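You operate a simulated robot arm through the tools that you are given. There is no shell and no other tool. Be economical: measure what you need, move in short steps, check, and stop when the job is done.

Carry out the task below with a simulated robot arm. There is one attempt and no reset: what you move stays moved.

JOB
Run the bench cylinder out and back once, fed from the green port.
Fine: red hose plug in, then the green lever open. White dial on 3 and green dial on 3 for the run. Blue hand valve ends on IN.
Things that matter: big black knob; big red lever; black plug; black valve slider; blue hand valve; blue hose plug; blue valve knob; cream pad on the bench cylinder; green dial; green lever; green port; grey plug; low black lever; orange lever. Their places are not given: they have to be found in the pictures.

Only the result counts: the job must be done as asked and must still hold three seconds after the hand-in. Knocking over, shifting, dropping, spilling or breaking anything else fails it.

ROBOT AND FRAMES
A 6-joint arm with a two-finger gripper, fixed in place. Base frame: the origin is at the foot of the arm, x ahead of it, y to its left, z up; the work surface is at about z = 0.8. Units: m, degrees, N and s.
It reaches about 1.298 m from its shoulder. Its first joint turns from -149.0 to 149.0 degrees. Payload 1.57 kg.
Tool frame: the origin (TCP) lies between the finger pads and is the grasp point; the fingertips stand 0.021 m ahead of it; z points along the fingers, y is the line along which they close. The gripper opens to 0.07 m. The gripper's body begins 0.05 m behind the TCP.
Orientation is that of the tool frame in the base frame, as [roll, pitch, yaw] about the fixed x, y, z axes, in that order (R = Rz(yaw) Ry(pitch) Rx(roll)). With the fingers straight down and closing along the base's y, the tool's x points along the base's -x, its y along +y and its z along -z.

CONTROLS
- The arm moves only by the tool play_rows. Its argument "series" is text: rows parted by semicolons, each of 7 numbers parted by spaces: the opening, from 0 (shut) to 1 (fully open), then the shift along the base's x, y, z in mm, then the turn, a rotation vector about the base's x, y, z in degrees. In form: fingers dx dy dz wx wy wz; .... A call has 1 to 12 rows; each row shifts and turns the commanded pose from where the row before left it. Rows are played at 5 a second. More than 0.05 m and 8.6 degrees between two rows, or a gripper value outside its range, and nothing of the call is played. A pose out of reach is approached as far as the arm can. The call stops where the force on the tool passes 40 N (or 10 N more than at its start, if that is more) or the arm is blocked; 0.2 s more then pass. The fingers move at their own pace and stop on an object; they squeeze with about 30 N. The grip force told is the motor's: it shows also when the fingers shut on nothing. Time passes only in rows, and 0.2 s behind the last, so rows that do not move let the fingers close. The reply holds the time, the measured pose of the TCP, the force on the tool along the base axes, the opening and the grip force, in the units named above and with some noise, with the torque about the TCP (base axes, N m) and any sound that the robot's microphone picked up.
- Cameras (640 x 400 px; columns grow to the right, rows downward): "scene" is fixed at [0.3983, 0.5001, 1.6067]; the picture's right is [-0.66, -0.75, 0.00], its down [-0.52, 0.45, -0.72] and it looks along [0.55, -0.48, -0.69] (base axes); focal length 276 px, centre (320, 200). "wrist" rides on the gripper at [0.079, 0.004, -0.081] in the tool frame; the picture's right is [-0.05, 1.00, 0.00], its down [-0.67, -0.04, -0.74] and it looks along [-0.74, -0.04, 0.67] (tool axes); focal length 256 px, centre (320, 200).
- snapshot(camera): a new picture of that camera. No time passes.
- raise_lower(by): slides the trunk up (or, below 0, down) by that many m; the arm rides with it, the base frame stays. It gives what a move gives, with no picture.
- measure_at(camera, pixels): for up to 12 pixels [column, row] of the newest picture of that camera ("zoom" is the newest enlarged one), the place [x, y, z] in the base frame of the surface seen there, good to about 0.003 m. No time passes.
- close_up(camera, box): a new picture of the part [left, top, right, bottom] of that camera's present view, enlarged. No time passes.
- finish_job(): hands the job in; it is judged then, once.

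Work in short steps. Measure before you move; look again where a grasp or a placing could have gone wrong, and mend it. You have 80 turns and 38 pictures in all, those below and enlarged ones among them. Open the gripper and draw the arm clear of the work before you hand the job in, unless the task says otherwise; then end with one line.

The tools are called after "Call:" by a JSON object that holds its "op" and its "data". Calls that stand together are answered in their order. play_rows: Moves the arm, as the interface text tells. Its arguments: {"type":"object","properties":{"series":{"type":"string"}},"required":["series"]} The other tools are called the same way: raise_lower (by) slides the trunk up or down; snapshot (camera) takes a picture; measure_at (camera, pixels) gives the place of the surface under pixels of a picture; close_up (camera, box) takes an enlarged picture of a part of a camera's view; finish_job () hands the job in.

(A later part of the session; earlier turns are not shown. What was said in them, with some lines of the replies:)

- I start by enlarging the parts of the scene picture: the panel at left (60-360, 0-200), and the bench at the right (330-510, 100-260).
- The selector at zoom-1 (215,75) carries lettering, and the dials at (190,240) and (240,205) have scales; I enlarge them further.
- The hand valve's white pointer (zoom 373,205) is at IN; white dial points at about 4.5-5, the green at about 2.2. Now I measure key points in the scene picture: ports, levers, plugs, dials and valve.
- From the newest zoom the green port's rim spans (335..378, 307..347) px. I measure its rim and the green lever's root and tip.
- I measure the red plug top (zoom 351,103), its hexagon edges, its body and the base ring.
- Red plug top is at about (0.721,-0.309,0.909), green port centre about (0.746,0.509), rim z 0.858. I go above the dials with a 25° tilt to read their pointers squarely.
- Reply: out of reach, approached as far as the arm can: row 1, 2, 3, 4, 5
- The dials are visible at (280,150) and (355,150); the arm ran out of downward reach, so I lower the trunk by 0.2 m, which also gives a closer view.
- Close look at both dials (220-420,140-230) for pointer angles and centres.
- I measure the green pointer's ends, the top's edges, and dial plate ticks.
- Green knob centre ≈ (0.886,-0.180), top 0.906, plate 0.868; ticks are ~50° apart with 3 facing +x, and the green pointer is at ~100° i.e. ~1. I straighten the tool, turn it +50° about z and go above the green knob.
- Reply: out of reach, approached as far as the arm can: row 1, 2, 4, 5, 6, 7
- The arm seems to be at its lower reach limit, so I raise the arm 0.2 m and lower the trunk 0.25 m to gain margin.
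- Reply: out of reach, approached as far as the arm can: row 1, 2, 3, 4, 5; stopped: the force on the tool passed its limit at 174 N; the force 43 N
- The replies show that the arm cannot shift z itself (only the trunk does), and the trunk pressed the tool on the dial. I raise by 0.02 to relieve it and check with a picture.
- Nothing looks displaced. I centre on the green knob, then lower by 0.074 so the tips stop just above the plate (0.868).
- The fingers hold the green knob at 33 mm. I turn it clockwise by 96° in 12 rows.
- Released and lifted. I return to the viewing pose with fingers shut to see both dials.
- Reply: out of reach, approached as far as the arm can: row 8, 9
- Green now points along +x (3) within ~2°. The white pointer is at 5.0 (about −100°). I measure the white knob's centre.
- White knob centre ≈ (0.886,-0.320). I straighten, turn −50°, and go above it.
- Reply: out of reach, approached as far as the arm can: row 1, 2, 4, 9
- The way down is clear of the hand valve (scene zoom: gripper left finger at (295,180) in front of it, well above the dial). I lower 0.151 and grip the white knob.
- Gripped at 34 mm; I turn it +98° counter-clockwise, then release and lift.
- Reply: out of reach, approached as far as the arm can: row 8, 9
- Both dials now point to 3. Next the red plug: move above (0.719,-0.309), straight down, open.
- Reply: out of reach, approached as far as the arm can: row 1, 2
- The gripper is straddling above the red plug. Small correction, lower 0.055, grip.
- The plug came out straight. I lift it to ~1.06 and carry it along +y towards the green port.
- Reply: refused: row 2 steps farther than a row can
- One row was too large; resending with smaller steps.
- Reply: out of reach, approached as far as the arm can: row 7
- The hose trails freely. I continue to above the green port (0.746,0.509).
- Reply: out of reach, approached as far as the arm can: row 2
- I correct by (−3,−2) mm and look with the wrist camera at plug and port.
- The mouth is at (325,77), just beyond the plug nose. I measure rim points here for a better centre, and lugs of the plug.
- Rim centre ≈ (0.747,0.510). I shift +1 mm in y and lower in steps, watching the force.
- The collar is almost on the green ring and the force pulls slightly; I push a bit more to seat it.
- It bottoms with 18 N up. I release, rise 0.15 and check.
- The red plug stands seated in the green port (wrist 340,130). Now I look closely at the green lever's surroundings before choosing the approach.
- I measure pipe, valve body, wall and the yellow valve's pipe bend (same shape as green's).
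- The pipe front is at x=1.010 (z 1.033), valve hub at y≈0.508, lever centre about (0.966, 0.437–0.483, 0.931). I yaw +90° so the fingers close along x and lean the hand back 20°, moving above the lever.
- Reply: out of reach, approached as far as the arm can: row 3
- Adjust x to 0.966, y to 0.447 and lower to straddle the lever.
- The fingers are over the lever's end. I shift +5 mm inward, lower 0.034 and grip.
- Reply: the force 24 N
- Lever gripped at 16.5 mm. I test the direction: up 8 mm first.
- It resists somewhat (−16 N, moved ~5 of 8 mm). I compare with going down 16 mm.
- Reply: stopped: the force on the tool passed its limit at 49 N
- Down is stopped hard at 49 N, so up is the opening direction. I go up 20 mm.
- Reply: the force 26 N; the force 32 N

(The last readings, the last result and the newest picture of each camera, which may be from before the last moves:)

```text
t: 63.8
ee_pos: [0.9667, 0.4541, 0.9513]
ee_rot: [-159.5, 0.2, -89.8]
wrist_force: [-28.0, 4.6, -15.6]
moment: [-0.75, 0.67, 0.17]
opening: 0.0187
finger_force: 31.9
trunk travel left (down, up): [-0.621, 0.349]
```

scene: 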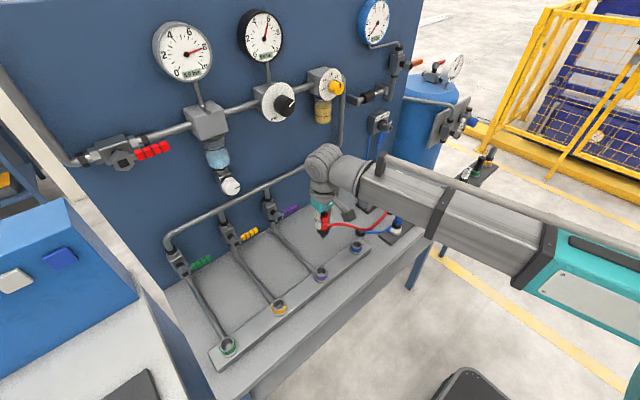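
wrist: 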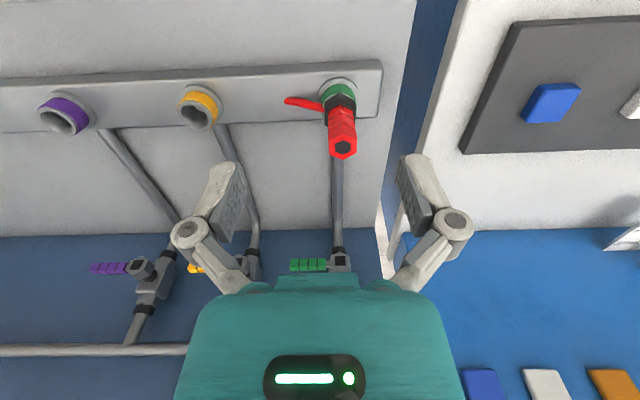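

The lever follows upward with steady ~16 N. I work along the arc: y in, then z up.

Call:
{"op": "play_rows", "data": {"series": "0 -1.5 4 0 0 0 0;0 0 3 0 0 0 0"}}

Call:
{"op": "raise_lower", "data": {"by": 0.014}}

Call:
{"op": "play_rows", "data": {"series": "0 0 5 0 0 0 0;0 0 5 0 0 0 0"}}

Call:
{"op": "raise_lower", "data": {"by": 0.012}}

```text
t: 64.4
ee_pos: [0.967, 0.4535, 0.9518]
ee_rot: [-159.3, -0.1, -90.0]
wrist_force: [-21.0, -20.2, -12.8]
moment: [-1.14, 0.54, 0.24]
opening: 0.0185
finger_force: 31.8
trunk travel left (down, up): [-0.621, 0.349]
```

```text
t: 65.0
ee_pos: [0.9651, 0.4608, 0.9669]
ee_rot: [-159.2, 0.3, -89.6]
wrist_force: [-21.3, 7.9, -3.0]
moment: [0.17, 0.94, 0.32]
opening: 0.0188
finger_force: 31.9
trunk travel left (down, up): [-0.635, 0.335]
```

```text
t: 65.6
ee_pos: [0.9655, 0.4624, 0.9681]
ee_rot: [-159.1, 0.0, -90.0]
wrist_force: [-19.0, -18.7, 2.6]
moment: [-0.61, 0.77, 0.21]
opening: 0.0187
finger_force: 31.8
trunk travel left (down, up): [-0.635, 0.335]
```

```text
t: 66.2
ee_pos: [0.9635, 0.4724, 0.9784]
ee_rot: [-159.4, 0.3, -89.7]
wrist_force: [-26.0, 7.0, -9.7]
moment: [-0.02, 0.78, 0.05]
opening: 0.0157
finger_force: 31.3
trunk travel left (down, up): [-0.647, 0.323]
```

At ~53° now. I continue: y +12, up 6, then y +20.

Call:
{"op": "play_rows", "data": {"series": "0 -1 6 0 0 0 0;0 0 6 0 0 0 0"}}

Call:
{"op": "raise_lower", "data": {"by": 0.007}}

Call:
{"op": "play_rows", "data": {"series": "0 0 6 0 0 0 0;0 0 6 0 0 0 0;0 0 6 0 0 0 0"}}

Call:
{"op": "raise_lower", "data": {"by": 0.003}}

```text
t: 66.8
ee_pos: [0.9641, 0.4756, 0.9812]
ee_rot: [-159.1, 0.0, -90.1]
wrist_force: [-24.1, -17.3, 5.6]
moment: [-0.74, 0.57, -0.02]
opening: 0.0153
finger_force: 31.8
trunk travel left (down, up): [-0.647, 0.323]
```

```text
t: 67.4
ee_pos: [0.962, 0.481, 0.9842]
ee_rot: [-160.1, 0.4, -89.8]
wrist_force: [-9.0, -1.9, -3.3]
moment: [-0.04, 0.21, -0.06]
opening: 0.0001
finger_force: 28.8
trunk travel left (down, up): [-0.654, 0.316]
stopped: the force on the tool passed its limit at 44 N (the readings are from after the stop); the commanded pose is now the measured one
```

```text
t: 68.2
ee_pos: [0.9635, 0.4997, 0.9839]
ee_rot: [-159.7, 0.3, -89.8]
wrist_force: [0.4, 0.7, 0.3]
moment: [-0.01, 0.01, 0.0]
opening: 0.0
finger_force: 28.9
trunk travel left (down, up): [-0.654, 0.316]
```

```text
t: 68.7
ee_pos: [0.9626, 0.4989, 0.9874]
ee_rot: [-159.8, 0.3, -89.8]
wrist_force: [1.1, -1.1, -0.3]
moment: [0.0, 0.01, -0.01]
opening: 0.0
finger_force: 29.1
trunk travel left (down, up): [-0.657, 0.313]
```

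The grip slipped off (opening 0). I look at the lever's state.

Call:
{"op": "close_up", "data": {"camera": "scene", "box": [150, 205, 260, 300]}}

```text
4.21 times, centred on (205, 252) of scene
```

zoom: 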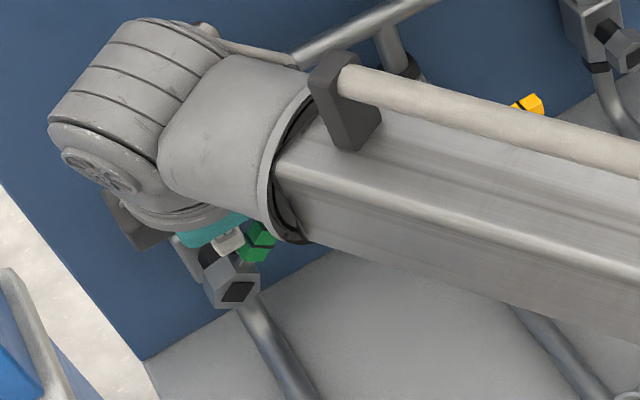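

The lever is up at ~55° and the fingers passed to its +y side. I rise over it, go to its −y side, lower, then push it with closed fingers in +y.

Call:
{"op": "raise_lower", "data": {"by": 0.05}}

Call:
{"op": "play_rows", "data": {"series": "0 3 -30 0 0 0 0;0 2 -40 0 0 0 0;0 0 0 0 0 0 0"}}

Call:
{"op": "raise_lower", "data": {"by": -0.055}}

Call:
{"op": "play_rows", "data": {"series": "0 0 10 0 0 0 0;0 0 10 0 0 0 0;0 0 8 0 0 0 0;0 0 8 0 0 0 0;0 0 6 0 0 0 0;0 0 6 0 0 0 0;0 0 6 0 0 0 0;0 0 5 0 0 0 0"}}

```text
t: 69.6
ee_pos: [0.9622, 0.5007, 1.0377]
ee_rot: [-159.9, 0.4, -89.8]
wrist_force: [0.3, 0.6, 0.6]
moment: [0.01, -0.02, -0.03]
opening: 0.0001
finger_force: 28.4
trunk travel left (down, up): [-0.707, 0.263]
```

```text
t: 70.4
ee_pos: [0.9691, 0.4281, 1.0366]
ee_rot: [-159.8, 0.4, -89.9]
wrist_force: [0.0, -0.3, -0.7]
moment: [0.02, -0.01, -0.01]
opening: 0.0
finger_force: 28.1
trunk travel left (down, up): [-0.707, 0.263]
```

```text
t: 71.4
ee_pos: [0.9676, 0.4289, 0.9825]
ee_rot: [-159.8, 0.4, -89.7]
wrist_force: [0.3, 0.1, 0.3]
moment: [0.01, -0.01, 0.02]
opening: 0.0
finger_force: 28.9
trunk travel left (down, up): [-0.652, 0.318]
```

```text
t: 73.2
ee_pos: [0.9663, 0.4882, 0.9817]
ee_rot: [-159.9, 0.4, -89.8]
wrist_force: [-0.6, 0.0, -0.9]
moment: [-0.02, 0.01, -0.01]
opening: 0.0
finger_force: 28.7
trunk travel left (down, up): [-0.652, 0.318]
```

No resistance at y 0.488; I push a few mm more until contact with the stop.

Call:
{"op": "play_rows", "data": {"series": "0 0 4 0 0 0 0;0 0 4 0 0 0 0;0 0 4 0 0 0 0"}}

Call:
{"op": "close_up", "data": {"camera": "scene", "box": [150, 205, 260, 300]}}

```text
t: 74.0
ee_pos: [0.9676, 0.4956, 0.9819]
ee_rot: [-160.0, 0.1, -89.8]
wrist_force: [-5.2, -19.2, -7.3]
moment: [-0.42, 0.09, -0.04]
opening: 0.0059
finger_force: 28.3
trunk travel left (down, up): [-0.652, 0.318]
```

```text
4.21 times, centred on (205, 252) of scene
```

zoom: 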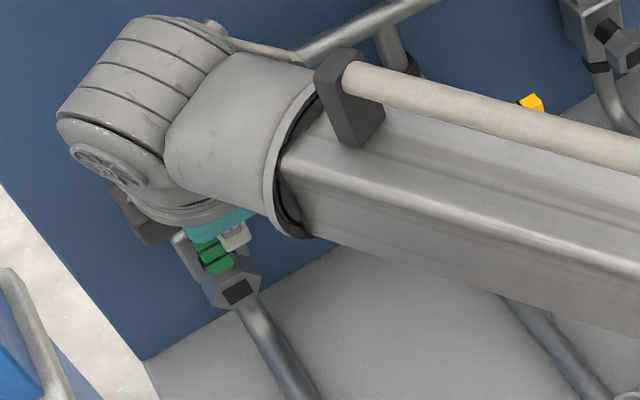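

The lever now stands nearly upright with the fingers against its −y side (19 N). I push a little more to seat it at the stop, then back off and look.

Call:
{"op": "play_rows", "data": {"series": "0 0 3 0 0 0 0;0 0 3 0 0 0 0"}}

Call:
{"op": "play_rows", "data": {"series": "0 0 -15 0 0 0 0;0 0 -30 0 0 0 0;0 -20 -30 0 0 0 0;0 -40 0 0 0 0 0;0 -40 0 0 0 0 0;0 -40 0 0 0 0 0;0 0 0 0 0 0 0"}}

Call:
{"op": "raise_lower", "data": {"by": 0.12}}

Call:
{"op": "close_up", "data": {"camera": "scene", "box": [150, 205, 260, 300]}}

```text
t: 74.5
ee_pos: [0.9684, 0.495, 0.982]
ee_rot: [-159.9, -0.1, -90.1]
wrist_force: [-0.2, -6.6, -1.4]
moment: [0.09, -0.11, 0.04]
opening: 0.0059
finger_force: 28.0
trunk travel left (down, up): [-0.652, 0.318]
stopped in row 2: the force on the tool passed its limit at 43 N (the readings are from after the stop); the commanded pose is now the measured one
```

```text
t: 76.1
ee_pos: [0.8309, 0.4217, 0.9809]
ee_rot: [-160.0, -0.2, -90.0]
wrist_force: [-0.2, 0.0, 0.6]
moment: [0.02, 0.01, 0.0]
opening: 0.0
finger_force: 28.1
trunk travel left (down, up): [-0.652, 0.318]
```

```text
t: 77.6
ee_pos: [0.8317, 0.4212, 1.1016]
ee_rot: [-160.1, 0.0, -90.0]
wrist_force: [0.1, -0.2, -0.7]
moment: [0.04, -0.02, -0.03]
opening: 0.0
finger_force: 28.6
trunk travel left (down, up): [-0.772, 0.198]
```

```text
4.21 times, centred on (205, 252) of scene
```

zoom: 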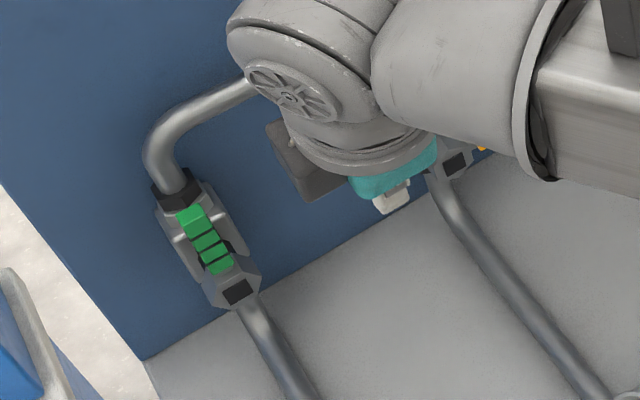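

The green lever is now aligned with the pipe. I check its lean by measuring root and tip.

Call:
{"op": "measure_at", "data": {"camera": "zoom", "pixels": [[191, 215], [219, 265], [205, 240], [237, 292]]}}

```text
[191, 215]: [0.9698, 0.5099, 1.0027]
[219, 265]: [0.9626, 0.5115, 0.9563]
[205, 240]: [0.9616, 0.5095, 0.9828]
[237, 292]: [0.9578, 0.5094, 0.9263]
```

The lever is vertical, i.e. open. Next I travel to in front of the blue hand valve (≈(0.97,-0.35,1.04)), undoing tilt and yaw on the way.

Call:
{"op": "play_rows", "data": {"series": "0 -10 -30 0 0 6.67 0;0 -10 -40 0 0 6.67 0;0 -10 -40 0 0 6.66 0;0 -5 -45 0 0 0 -8.2;0 -5 -45 0 0 0 -8.2;0 -5 -45 0 0 0 -8.2;0 0 -45 0 0 0 -8.2;0 0 -45 0 0 0 -8.2;0 0 -45 0 0 0 -8.2;0 0 -45 0 0 0 -8.2;0 0 -45 0 0 0 -8.2;0 0 -45 0 0 0 -8.2"}}

Call:
{"op": "play_rows", "data": {"series": "0 0 -45 0 0 0 -8.2;0 0 -45 0 0 0 -8;0 0 -45 0 0 -7.5 0;0 0 -40 0 0 -7.5 0;0 0 -40 0 0 -7.5 0;0 0 -20 0 0 -7.5 0;0 0 0 0 0 -7.5 0;0 0 0 0 0 -7.5 0;0 0 0 0 0 0 0"}}

Call:
{"op": "raise_lower", "data": {"by": -0.05}}

Call:
{"op": "snapshot", "data": {"camera": "wrist"}}

```text
t: 80.2
ee_pos: [0.7844, -0.094, 1.0903]
ee_rot: [179.9, -0.1, -163.9]
wrist_force: [0.3, 0.9, -0.4]
moment: [-0.02, 0.02, 0.02]
opening: 0.0002
finger_force: 28.7
out of reach, approached as far as the arm can: row 1, 2, 4, 7
trunk travel left (down, up): [-0.772, 0.198]
```

```text
t: 82.2
ee_pos: [0.7871, -0.3278, 1.1451]
ee_rot: [-180.0, 44.9, -179.9]
wrist_force: [-1.0, -0.8, 0.1]
moment: [-0.01, -0.01, -0.04]
opening: 0.0
finger_force: 28.9
out of reach, approached as far as the arm can: row 3, 5, 6, 7, 8
trunk travel left (down, up): [-0.772, 0.198]
```

```text
t: 83.1
ee_pos: [0.7873, -0.3274, 1.0943]
ee_rot: [180.0, 44.8, -179.8]
wrist_force: [0.6, 0.3, 1.0]
moment: [0.02, 0.0, 0.01]
opening: 0.0
finger_force: 29.0
trunk travel left (down, up): [-0.722, 0.248]
```

```text
4 pictures are left
```

wrist: 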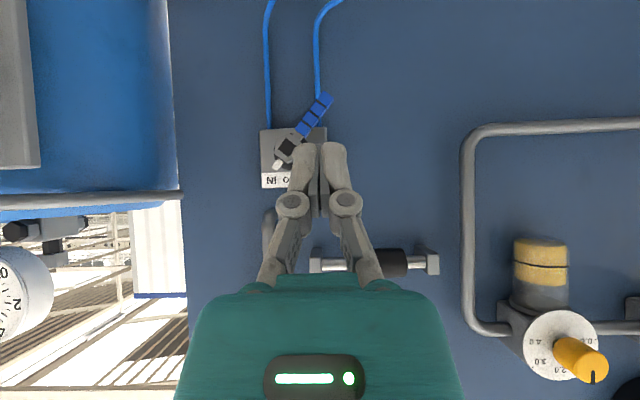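

The valve handle runs from hub (285,148) to tip (325,100). I measure along it.

Call:
{"op": "measure_at", "data": {"camera": "wrist", "pixels": [[285, 147], [300, 130], [307, 122], [315, 112], [324, 100], [277, 165], [270, 140], [282, 181], [325, 135], [265, 180], [321, 107], [330, 92]]}}

```text
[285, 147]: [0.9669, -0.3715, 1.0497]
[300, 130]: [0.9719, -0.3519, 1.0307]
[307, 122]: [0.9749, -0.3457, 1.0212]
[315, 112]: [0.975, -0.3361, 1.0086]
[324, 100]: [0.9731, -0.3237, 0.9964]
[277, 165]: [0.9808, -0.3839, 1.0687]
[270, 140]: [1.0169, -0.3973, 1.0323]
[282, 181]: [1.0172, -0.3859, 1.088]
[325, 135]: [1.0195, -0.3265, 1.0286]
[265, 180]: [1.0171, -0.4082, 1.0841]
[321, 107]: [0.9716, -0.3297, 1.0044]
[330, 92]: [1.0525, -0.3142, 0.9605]
```

Pivot ≈ (y −0.3705, z 1.050); handle is ~41° off down toward +y (IN), so OUT needs the tip swung to −y. I lower to z≈1.0, open the fingers, and straddle the handle.

Call:
{"op": "raise_lower", "data": {"by": -0.094}}

Call:
{"op": "play_rows", "data": {"series": "1 0 0 0 0 0 0;1 0 -2 0 0 0 0;1 40 0 0 0 0 0;1 40 0 0 0 0 0;1 35 0 0 0 0 0;1 30 0 0 0 0 0;1 20 0 0 0 0 0;1 18 0 0 0 0 0;1 0 0 0 0 0 0"}}

```text
t: 84.4
ee_pos: [0.7862, -0.3272, 1.0001]
ee_rot: [-180.0, 44.9, -179.9]
wrist_force: [0.0, -0.4, -0.5]
moment: [0.0, 0.01, -0.01]
opening: 0.0
finger_force: 28.2
trunk travel left (down, up): [-0.628, 0.342]
```

```text
t: 86.4
ee_pos: [0.9699, -0.3285, 0.9999]
ee_rot: [180.0, 44.8, -180.0]
wrist_force: [0.0, -0.3, 0.6]
moment: [0.0, -0.01, -0.01]
opening: 0.0699
finger_force: 0.0
trunk travel left (down, up): [-0.628, 0.342]
```

Straddling without contact. I now push −y in 10 mm rows.

Call:
{"op": "play_rows", "data": {"series": "1 0 -10 0 0 0 0;1 0 -10 0 0 0 0;1 0 -10 0 0 0 0;1 0 -10 0 0 0 0;1 0 -10 0 0 0 0;1 0 -10 0 0 0 0;1 0 -10 0 0 0 0;1 0 -10 0 0 0 0"}}

Call:
{"op": "play_rows", "data": {"series": "1 0 -5 0 0 0 0;1 0 -5 0 0 0 0;1 0 -5 0 0 0 0;1 0 -5 0 0 0 0;1 0 -5 0 0 0 0;1 0 0 0 0 0 0"}}

```text
t: 88.2
ee_pos: [0.9713, -0.4088, 1.0003]
ee_rot: [-179.9, 44.9, -180.0]
wrist_force: [-0.3, -0.7, -0.4]
moment: [-0.01, 0.06, -0.02]
opening: 0.0699
finger_force: 0.0
trunk travel left (down, up): [-0.628, 0.342]
```

```text
t: 89.6
ee_pos: [0.9702, -0.4308, 0.9996]
ee_rot: [180.0, 44.7, -179.7]
wrist_force: [-6.9, 21.0, -11.2]
moment: [-0.51, -0.1, 0.38]
opening: 0.07
finger_force: 0.5
trunk travel left (down, up): [-0.628, 0.342]
```

Contact of 21 N at the expected OUT position. I ease off 4 mm, wait 2 s and look at valve and cylinder together.

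Call:
{"op": "play_rows", "data": {"series": "1 0 4 0 0 0 0;1 0 0 0 0 0 0;1 0 0 0 0 0 0;1 0 0 0 0 0 0;1 0 0 0 0 0 0;1 0 0 0 0 0 0;1 0 0 0 0 0 0;1 0 0 0 0 0 0;1 0 0 0 0 0 0;1 0 0 0 0 0 0;1 0 0 0 0 0 0;1 0 0 0 0 0 0"}}

Call:
{"op": "close_up", "data": {"camera": "scene", "box": [340, 100, 460, 215]}}

```text
t: 92.2
ee_pos: [0.9693, -0.4299, 0.9999]
ee_rot: [179.9, 44.8, -179.9]
wrist_force: [-9.7, 5.4, -8.1]
moment: [-0.38, -0.07, 0.35]
opening: 0.0702
finger_force: 0.0
trunk travel left (down, up): [-0.628, 0.342]
```

```text
3.48 times, centred on (400, 158) of scene
```

zoom: 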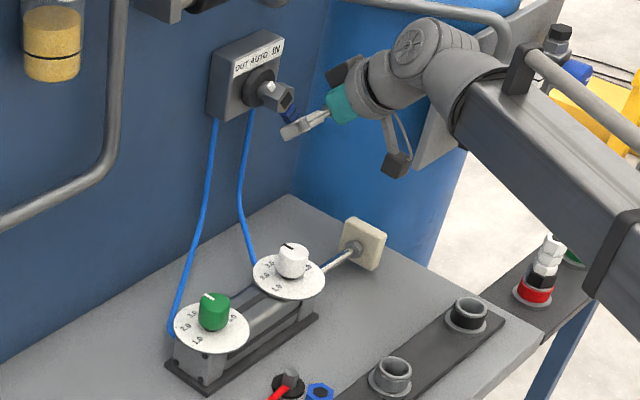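

The rod is out (pad at zoom (360,245)). To make sure the lever sits fully at OUT, I press a little more and wait longer for a full stroke.

Call:
{"op": "play_rows", "data": {"series": "1 0 -4 0 0 0 0;1 0 -4 0 0 0 0;1 0 0 0 0 0 0;1 0 0 0 0 0 0;1 0 0 0 0 0 0;1 0 0 0 0 0 0;1 0 0 0 0 0 0;1 0 0 0 0 0 0;1 0 0 0 0 0 0;1 0 0 0 0 0 0;1 0 0 0 0 0 0;1 0 0 0 0 0 0"}}

Call:
{"op": "measure_at", "data": {"camera": "zoom", "pixels": [[360, 245], [335, 262], [270, 88], [283, 97], [290, 110]]}}

```text
t: 92.8
ee_pos: [0.9685, -0.4309, 1.0001]
ee_rot: [179.8, 44.6, -179.6]
wrist_force: [-5.0, 6.1, -6.5]
moment: [-0.2, -0.1, 0.26]
opening: 0.0699
finger_force: 0.1
trunk travel left (down, up): [-0.628, 0.342]
stopped in row 3: the force on the tool passed its limit at 42 N (the readings are from after the stop); the commanded pose is now the measured one
```

```text
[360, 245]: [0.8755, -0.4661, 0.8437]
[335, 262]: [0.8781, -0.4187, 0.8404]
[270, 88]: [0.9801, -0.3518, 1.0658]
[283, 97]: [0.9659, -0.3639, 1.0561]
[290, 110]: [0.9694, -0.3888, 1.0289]
```

Hard stop confirmed; pointer leans 49° to OUT. I wait ~4.5 s more and check that the pad has stopped moving.

Call:
{"op": "play_rows", "data": {"series": "1 0 0 0 0 0 0;1 0 0 0 0 0 0;1 0 0 0 0 0 0;1 0 0 0 0 0 0;1 0 0 0 0 0 0;1 0 0 0 0 0 0;1 0 0 0 0 0 0;1 0 0 0 0 0 0;1 0 0 0 0 0 0;1 0 0 0 0 0 0;1 0 0 0 0 0 0;1 0 0 0 0 0 0"}}

Call:
{"op": "play_rows", "data": {"series": "1 0 0 0 0 0 0;1 0 0 0 0 0 0;1 0 0 0 0 0 0;1 0 0 0 0 0 0;1 0 0 0 0 0 0;1 0 0 0 0 0 0;1 0 0 0 0 0 0;1 0 0 0 0 0 0;1 0 0 0 0 0 0;1 0 0 0 0 0 0"}}

Call:
{"op": "close_up", "data": {"camera": "scene", "box": [340, 100, 460, 215]}}

Call:
{"op": "measure_at", "data": {"camera": "zoom", "pixels": [[360, 245], [335, 262], [270, 88], [365, 255], [376, 250]]}}

```text
t: 95.5
ee_pos: [0.9689, -0.4313, 1.0005]
ee_rot: [179.5, 44.4, -179.7]
wrist_force: [-13.8, 15.0, -12.3]
moment: [-0.57, -0.09, 0.52]
opening: 0.07
finger_force: 0.0
trunk travel left (down, up): [-0.628, 0.342]
```

```text
t: 97.7
ee_pos: [0.9691, -0.4315, 0.9996]
ee_rot: [179.5, 44.4, -179.7]
wrist_force: [-13.8, 16.1, -14.3]
moment: [-0.59, -0.06, 0.52]
opening: 0.07
finger_force: 0.1
trunk travel left (down, up): [-0.628, 0.342]
```

```text
3.48 times, centred on (400, 158) of scene
```

zoom: 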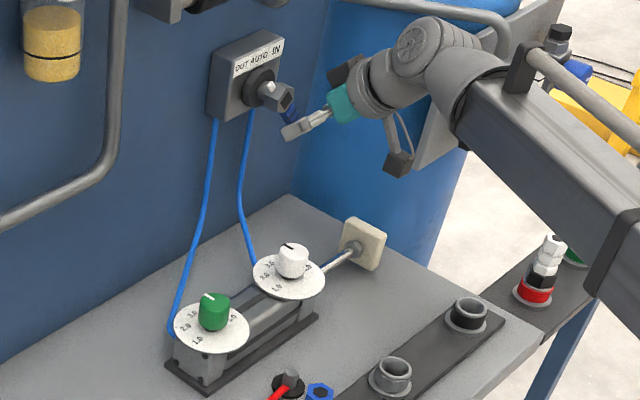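

```text
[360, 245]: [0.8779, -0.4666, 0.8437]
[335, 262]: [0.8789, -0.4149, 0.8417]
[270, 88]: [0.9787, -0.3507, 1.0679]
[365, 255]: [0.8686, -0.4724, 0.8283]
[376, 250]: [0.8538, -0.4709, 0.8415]
```

The pad is unchanged, so full stroke is reached. I push the handle back +y to IN.

Call:
{"op": "play_rows", "data": {"series": "1 0 10 0 0 0 0;1 0 10 0 0 0 0;1 0 10 0 0 0 0;1 0 10 0 0 0 0;1 0 10 0 0 0 0;1 0 10 0 0 0 0;1 0 10 0 0 0 0;1 0 10 0 0 0 0;1 0 10 0 0 0 0;1 0 10 0 0 0 0;1 0 8 0 0 0 0"}}

Call:
{"op": "play_rows", "data": {"series": "1 0 4 0 0 0 0;1 0 4 0 0 0 0;1 0 4 0 0 0 0;1 0 4 0 0 0 0;1 0 4 0 0 0 0;1 0 4 0 0 0 0;1 0 4 0 0 0 0;1 0 4 0 0 0 0"}}

```text
t: 100.0
ee_pos: [0.9702, -0.3247, 1.0]
ee_rot: [179.7, 44.5, -179.8]
wrist_force: [-0.6, -0.8, -0.1]
moment: [0.03, 0.0, -0.01]
opening: 0.07
finger_force: 0.1
trunk travel left (down, up): [-0.628, 0.342]
```

```text
t: 101.7
ee_pos: [0.9665, -0.305, 0.9993]
ee_rot: [179.8, 44.4, 179.9]
wrist_force: [-5.7, -13.0, -12.3]
moment: [0.45, -0.13, -0.4]
opening: 0.07
finger_force: 0.1
trunk travel left (down, up): [-0.628, 0.342]
stopped in row 8: the force on the tool passed its limit at 47 N (the readings are from after the stop); the commanded pose is now the measured one
```

Hard stop at IN. I draw back to the middle, withdraw along −x, rise, wait for the cylinder, and look.

Call:
{"op": "play_rows", "data": {"series": "1 0 -10 0 0 0 0;1 0 -10 0 0 0 0;1 -20 0 0 0 0 0;1 -40 0 0 0 0 0;1 -40 0 0 0 0 0;1 -40 0 0 0 0 0;1 -40 0 0 0 0 0;1 0 0 0 0 0 0"}}

Call:
{"op": "raise_lower", "data": {"by": 0.15}}

Call:
{"op": "play_rows", "data": {"series": "1 -45 0 0 0 0 0;1 -45 0 0 0 0 0;1 -45 0 0 0 0 0;1 0 0 0 0 0 0;1 0 0 0 0 0 0;1 0 0 0 0 0 0;1 0 0 0 0 0 0;1 0 0 0 0 0 0;1 0 0 0 0 0 0;1 0 0 0 0 0 0;1 0 0 0 0 0 0;1 0 0 0 0 0 0"}}

Call:
{"op": "close_up", "data": {"camera": "scene", "box": [340, 100, 460, 215]}}

```text
t: 103.5
ee_pos: [0.785, -0.3213, 0.9983]
ee_rot: [179.9, 44.4, -179.8]
wrist_force: [-0.4, -0.7, 0.3]
moment: [0.0, 0.02, -0.01]
opening: 0.0701
finger_force: 0.1
out of reach, approached as far as the arm can: row 6
trunk travel left (down, up): [-0.628, 0.342]
```

```text
t: 105.2
ee_pos: [0.7855, -0.3214, 1.1488]
ee_rot: [179.9, 44.3, -179.9]
wrist_force: [-0.2, -0.3, -0.9]
moment: [0.03, 0.01, -0.03]
opening: 0.0699
finger_force: 0.1
trunk travel left (down, up): [-0.778, 0.192]
```

```text
t: 107.8
ee_pos: [0.6511, -0.3242, 1.1496]
ee_rot: [179.8, 44.6, 180.0]
wrist_force: [0.3, -0.3, 0.3]
moment: [0.02, 0.01, 0.01]
opening: 0.0699
finger_force: 0.1
trunk travel left (down, up): [-0.778, 0.192]
```

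```text
3.48 times, centred on (400, 158) of scene
```

zoom: 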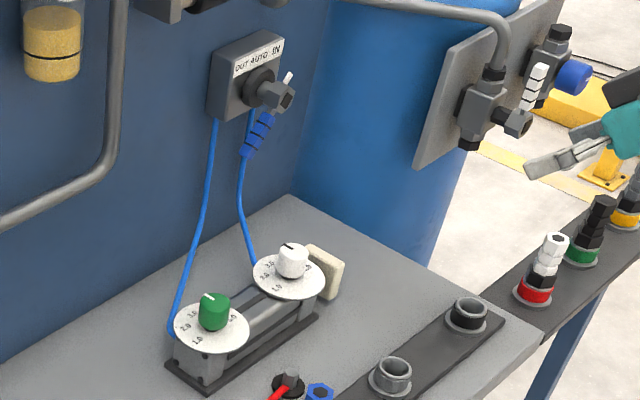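

The rod is back, valve at IN, dials at 3. One last full picture to check the plug, lever and gauges.

Call:
{"op": "snapshot", "data": {"camera": "scene"}}

```text
0 pictures are left
```

scene: 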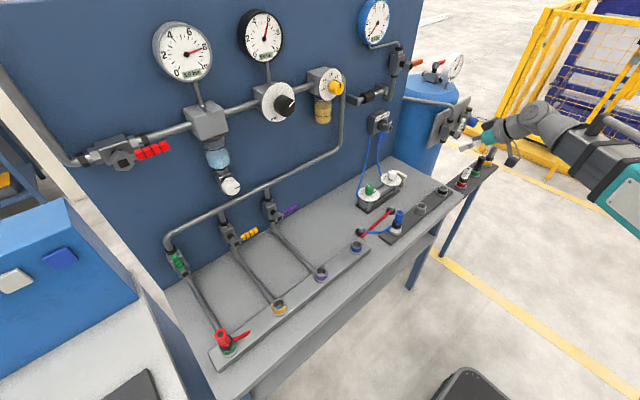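

The red plug sits in the green port (223,338), the green lever is open (178,262), the valve is at IN and the arm is clear. I hand in the job.

Call:
{"op": "finish_job", "data": {}}

```text
The job is handed in.
```

The bench cylinder ran out and back once, fed by the red hose from the green port with the green lever open; both dials are on 3, the blue hand valve is on IN, and the job is handed in.
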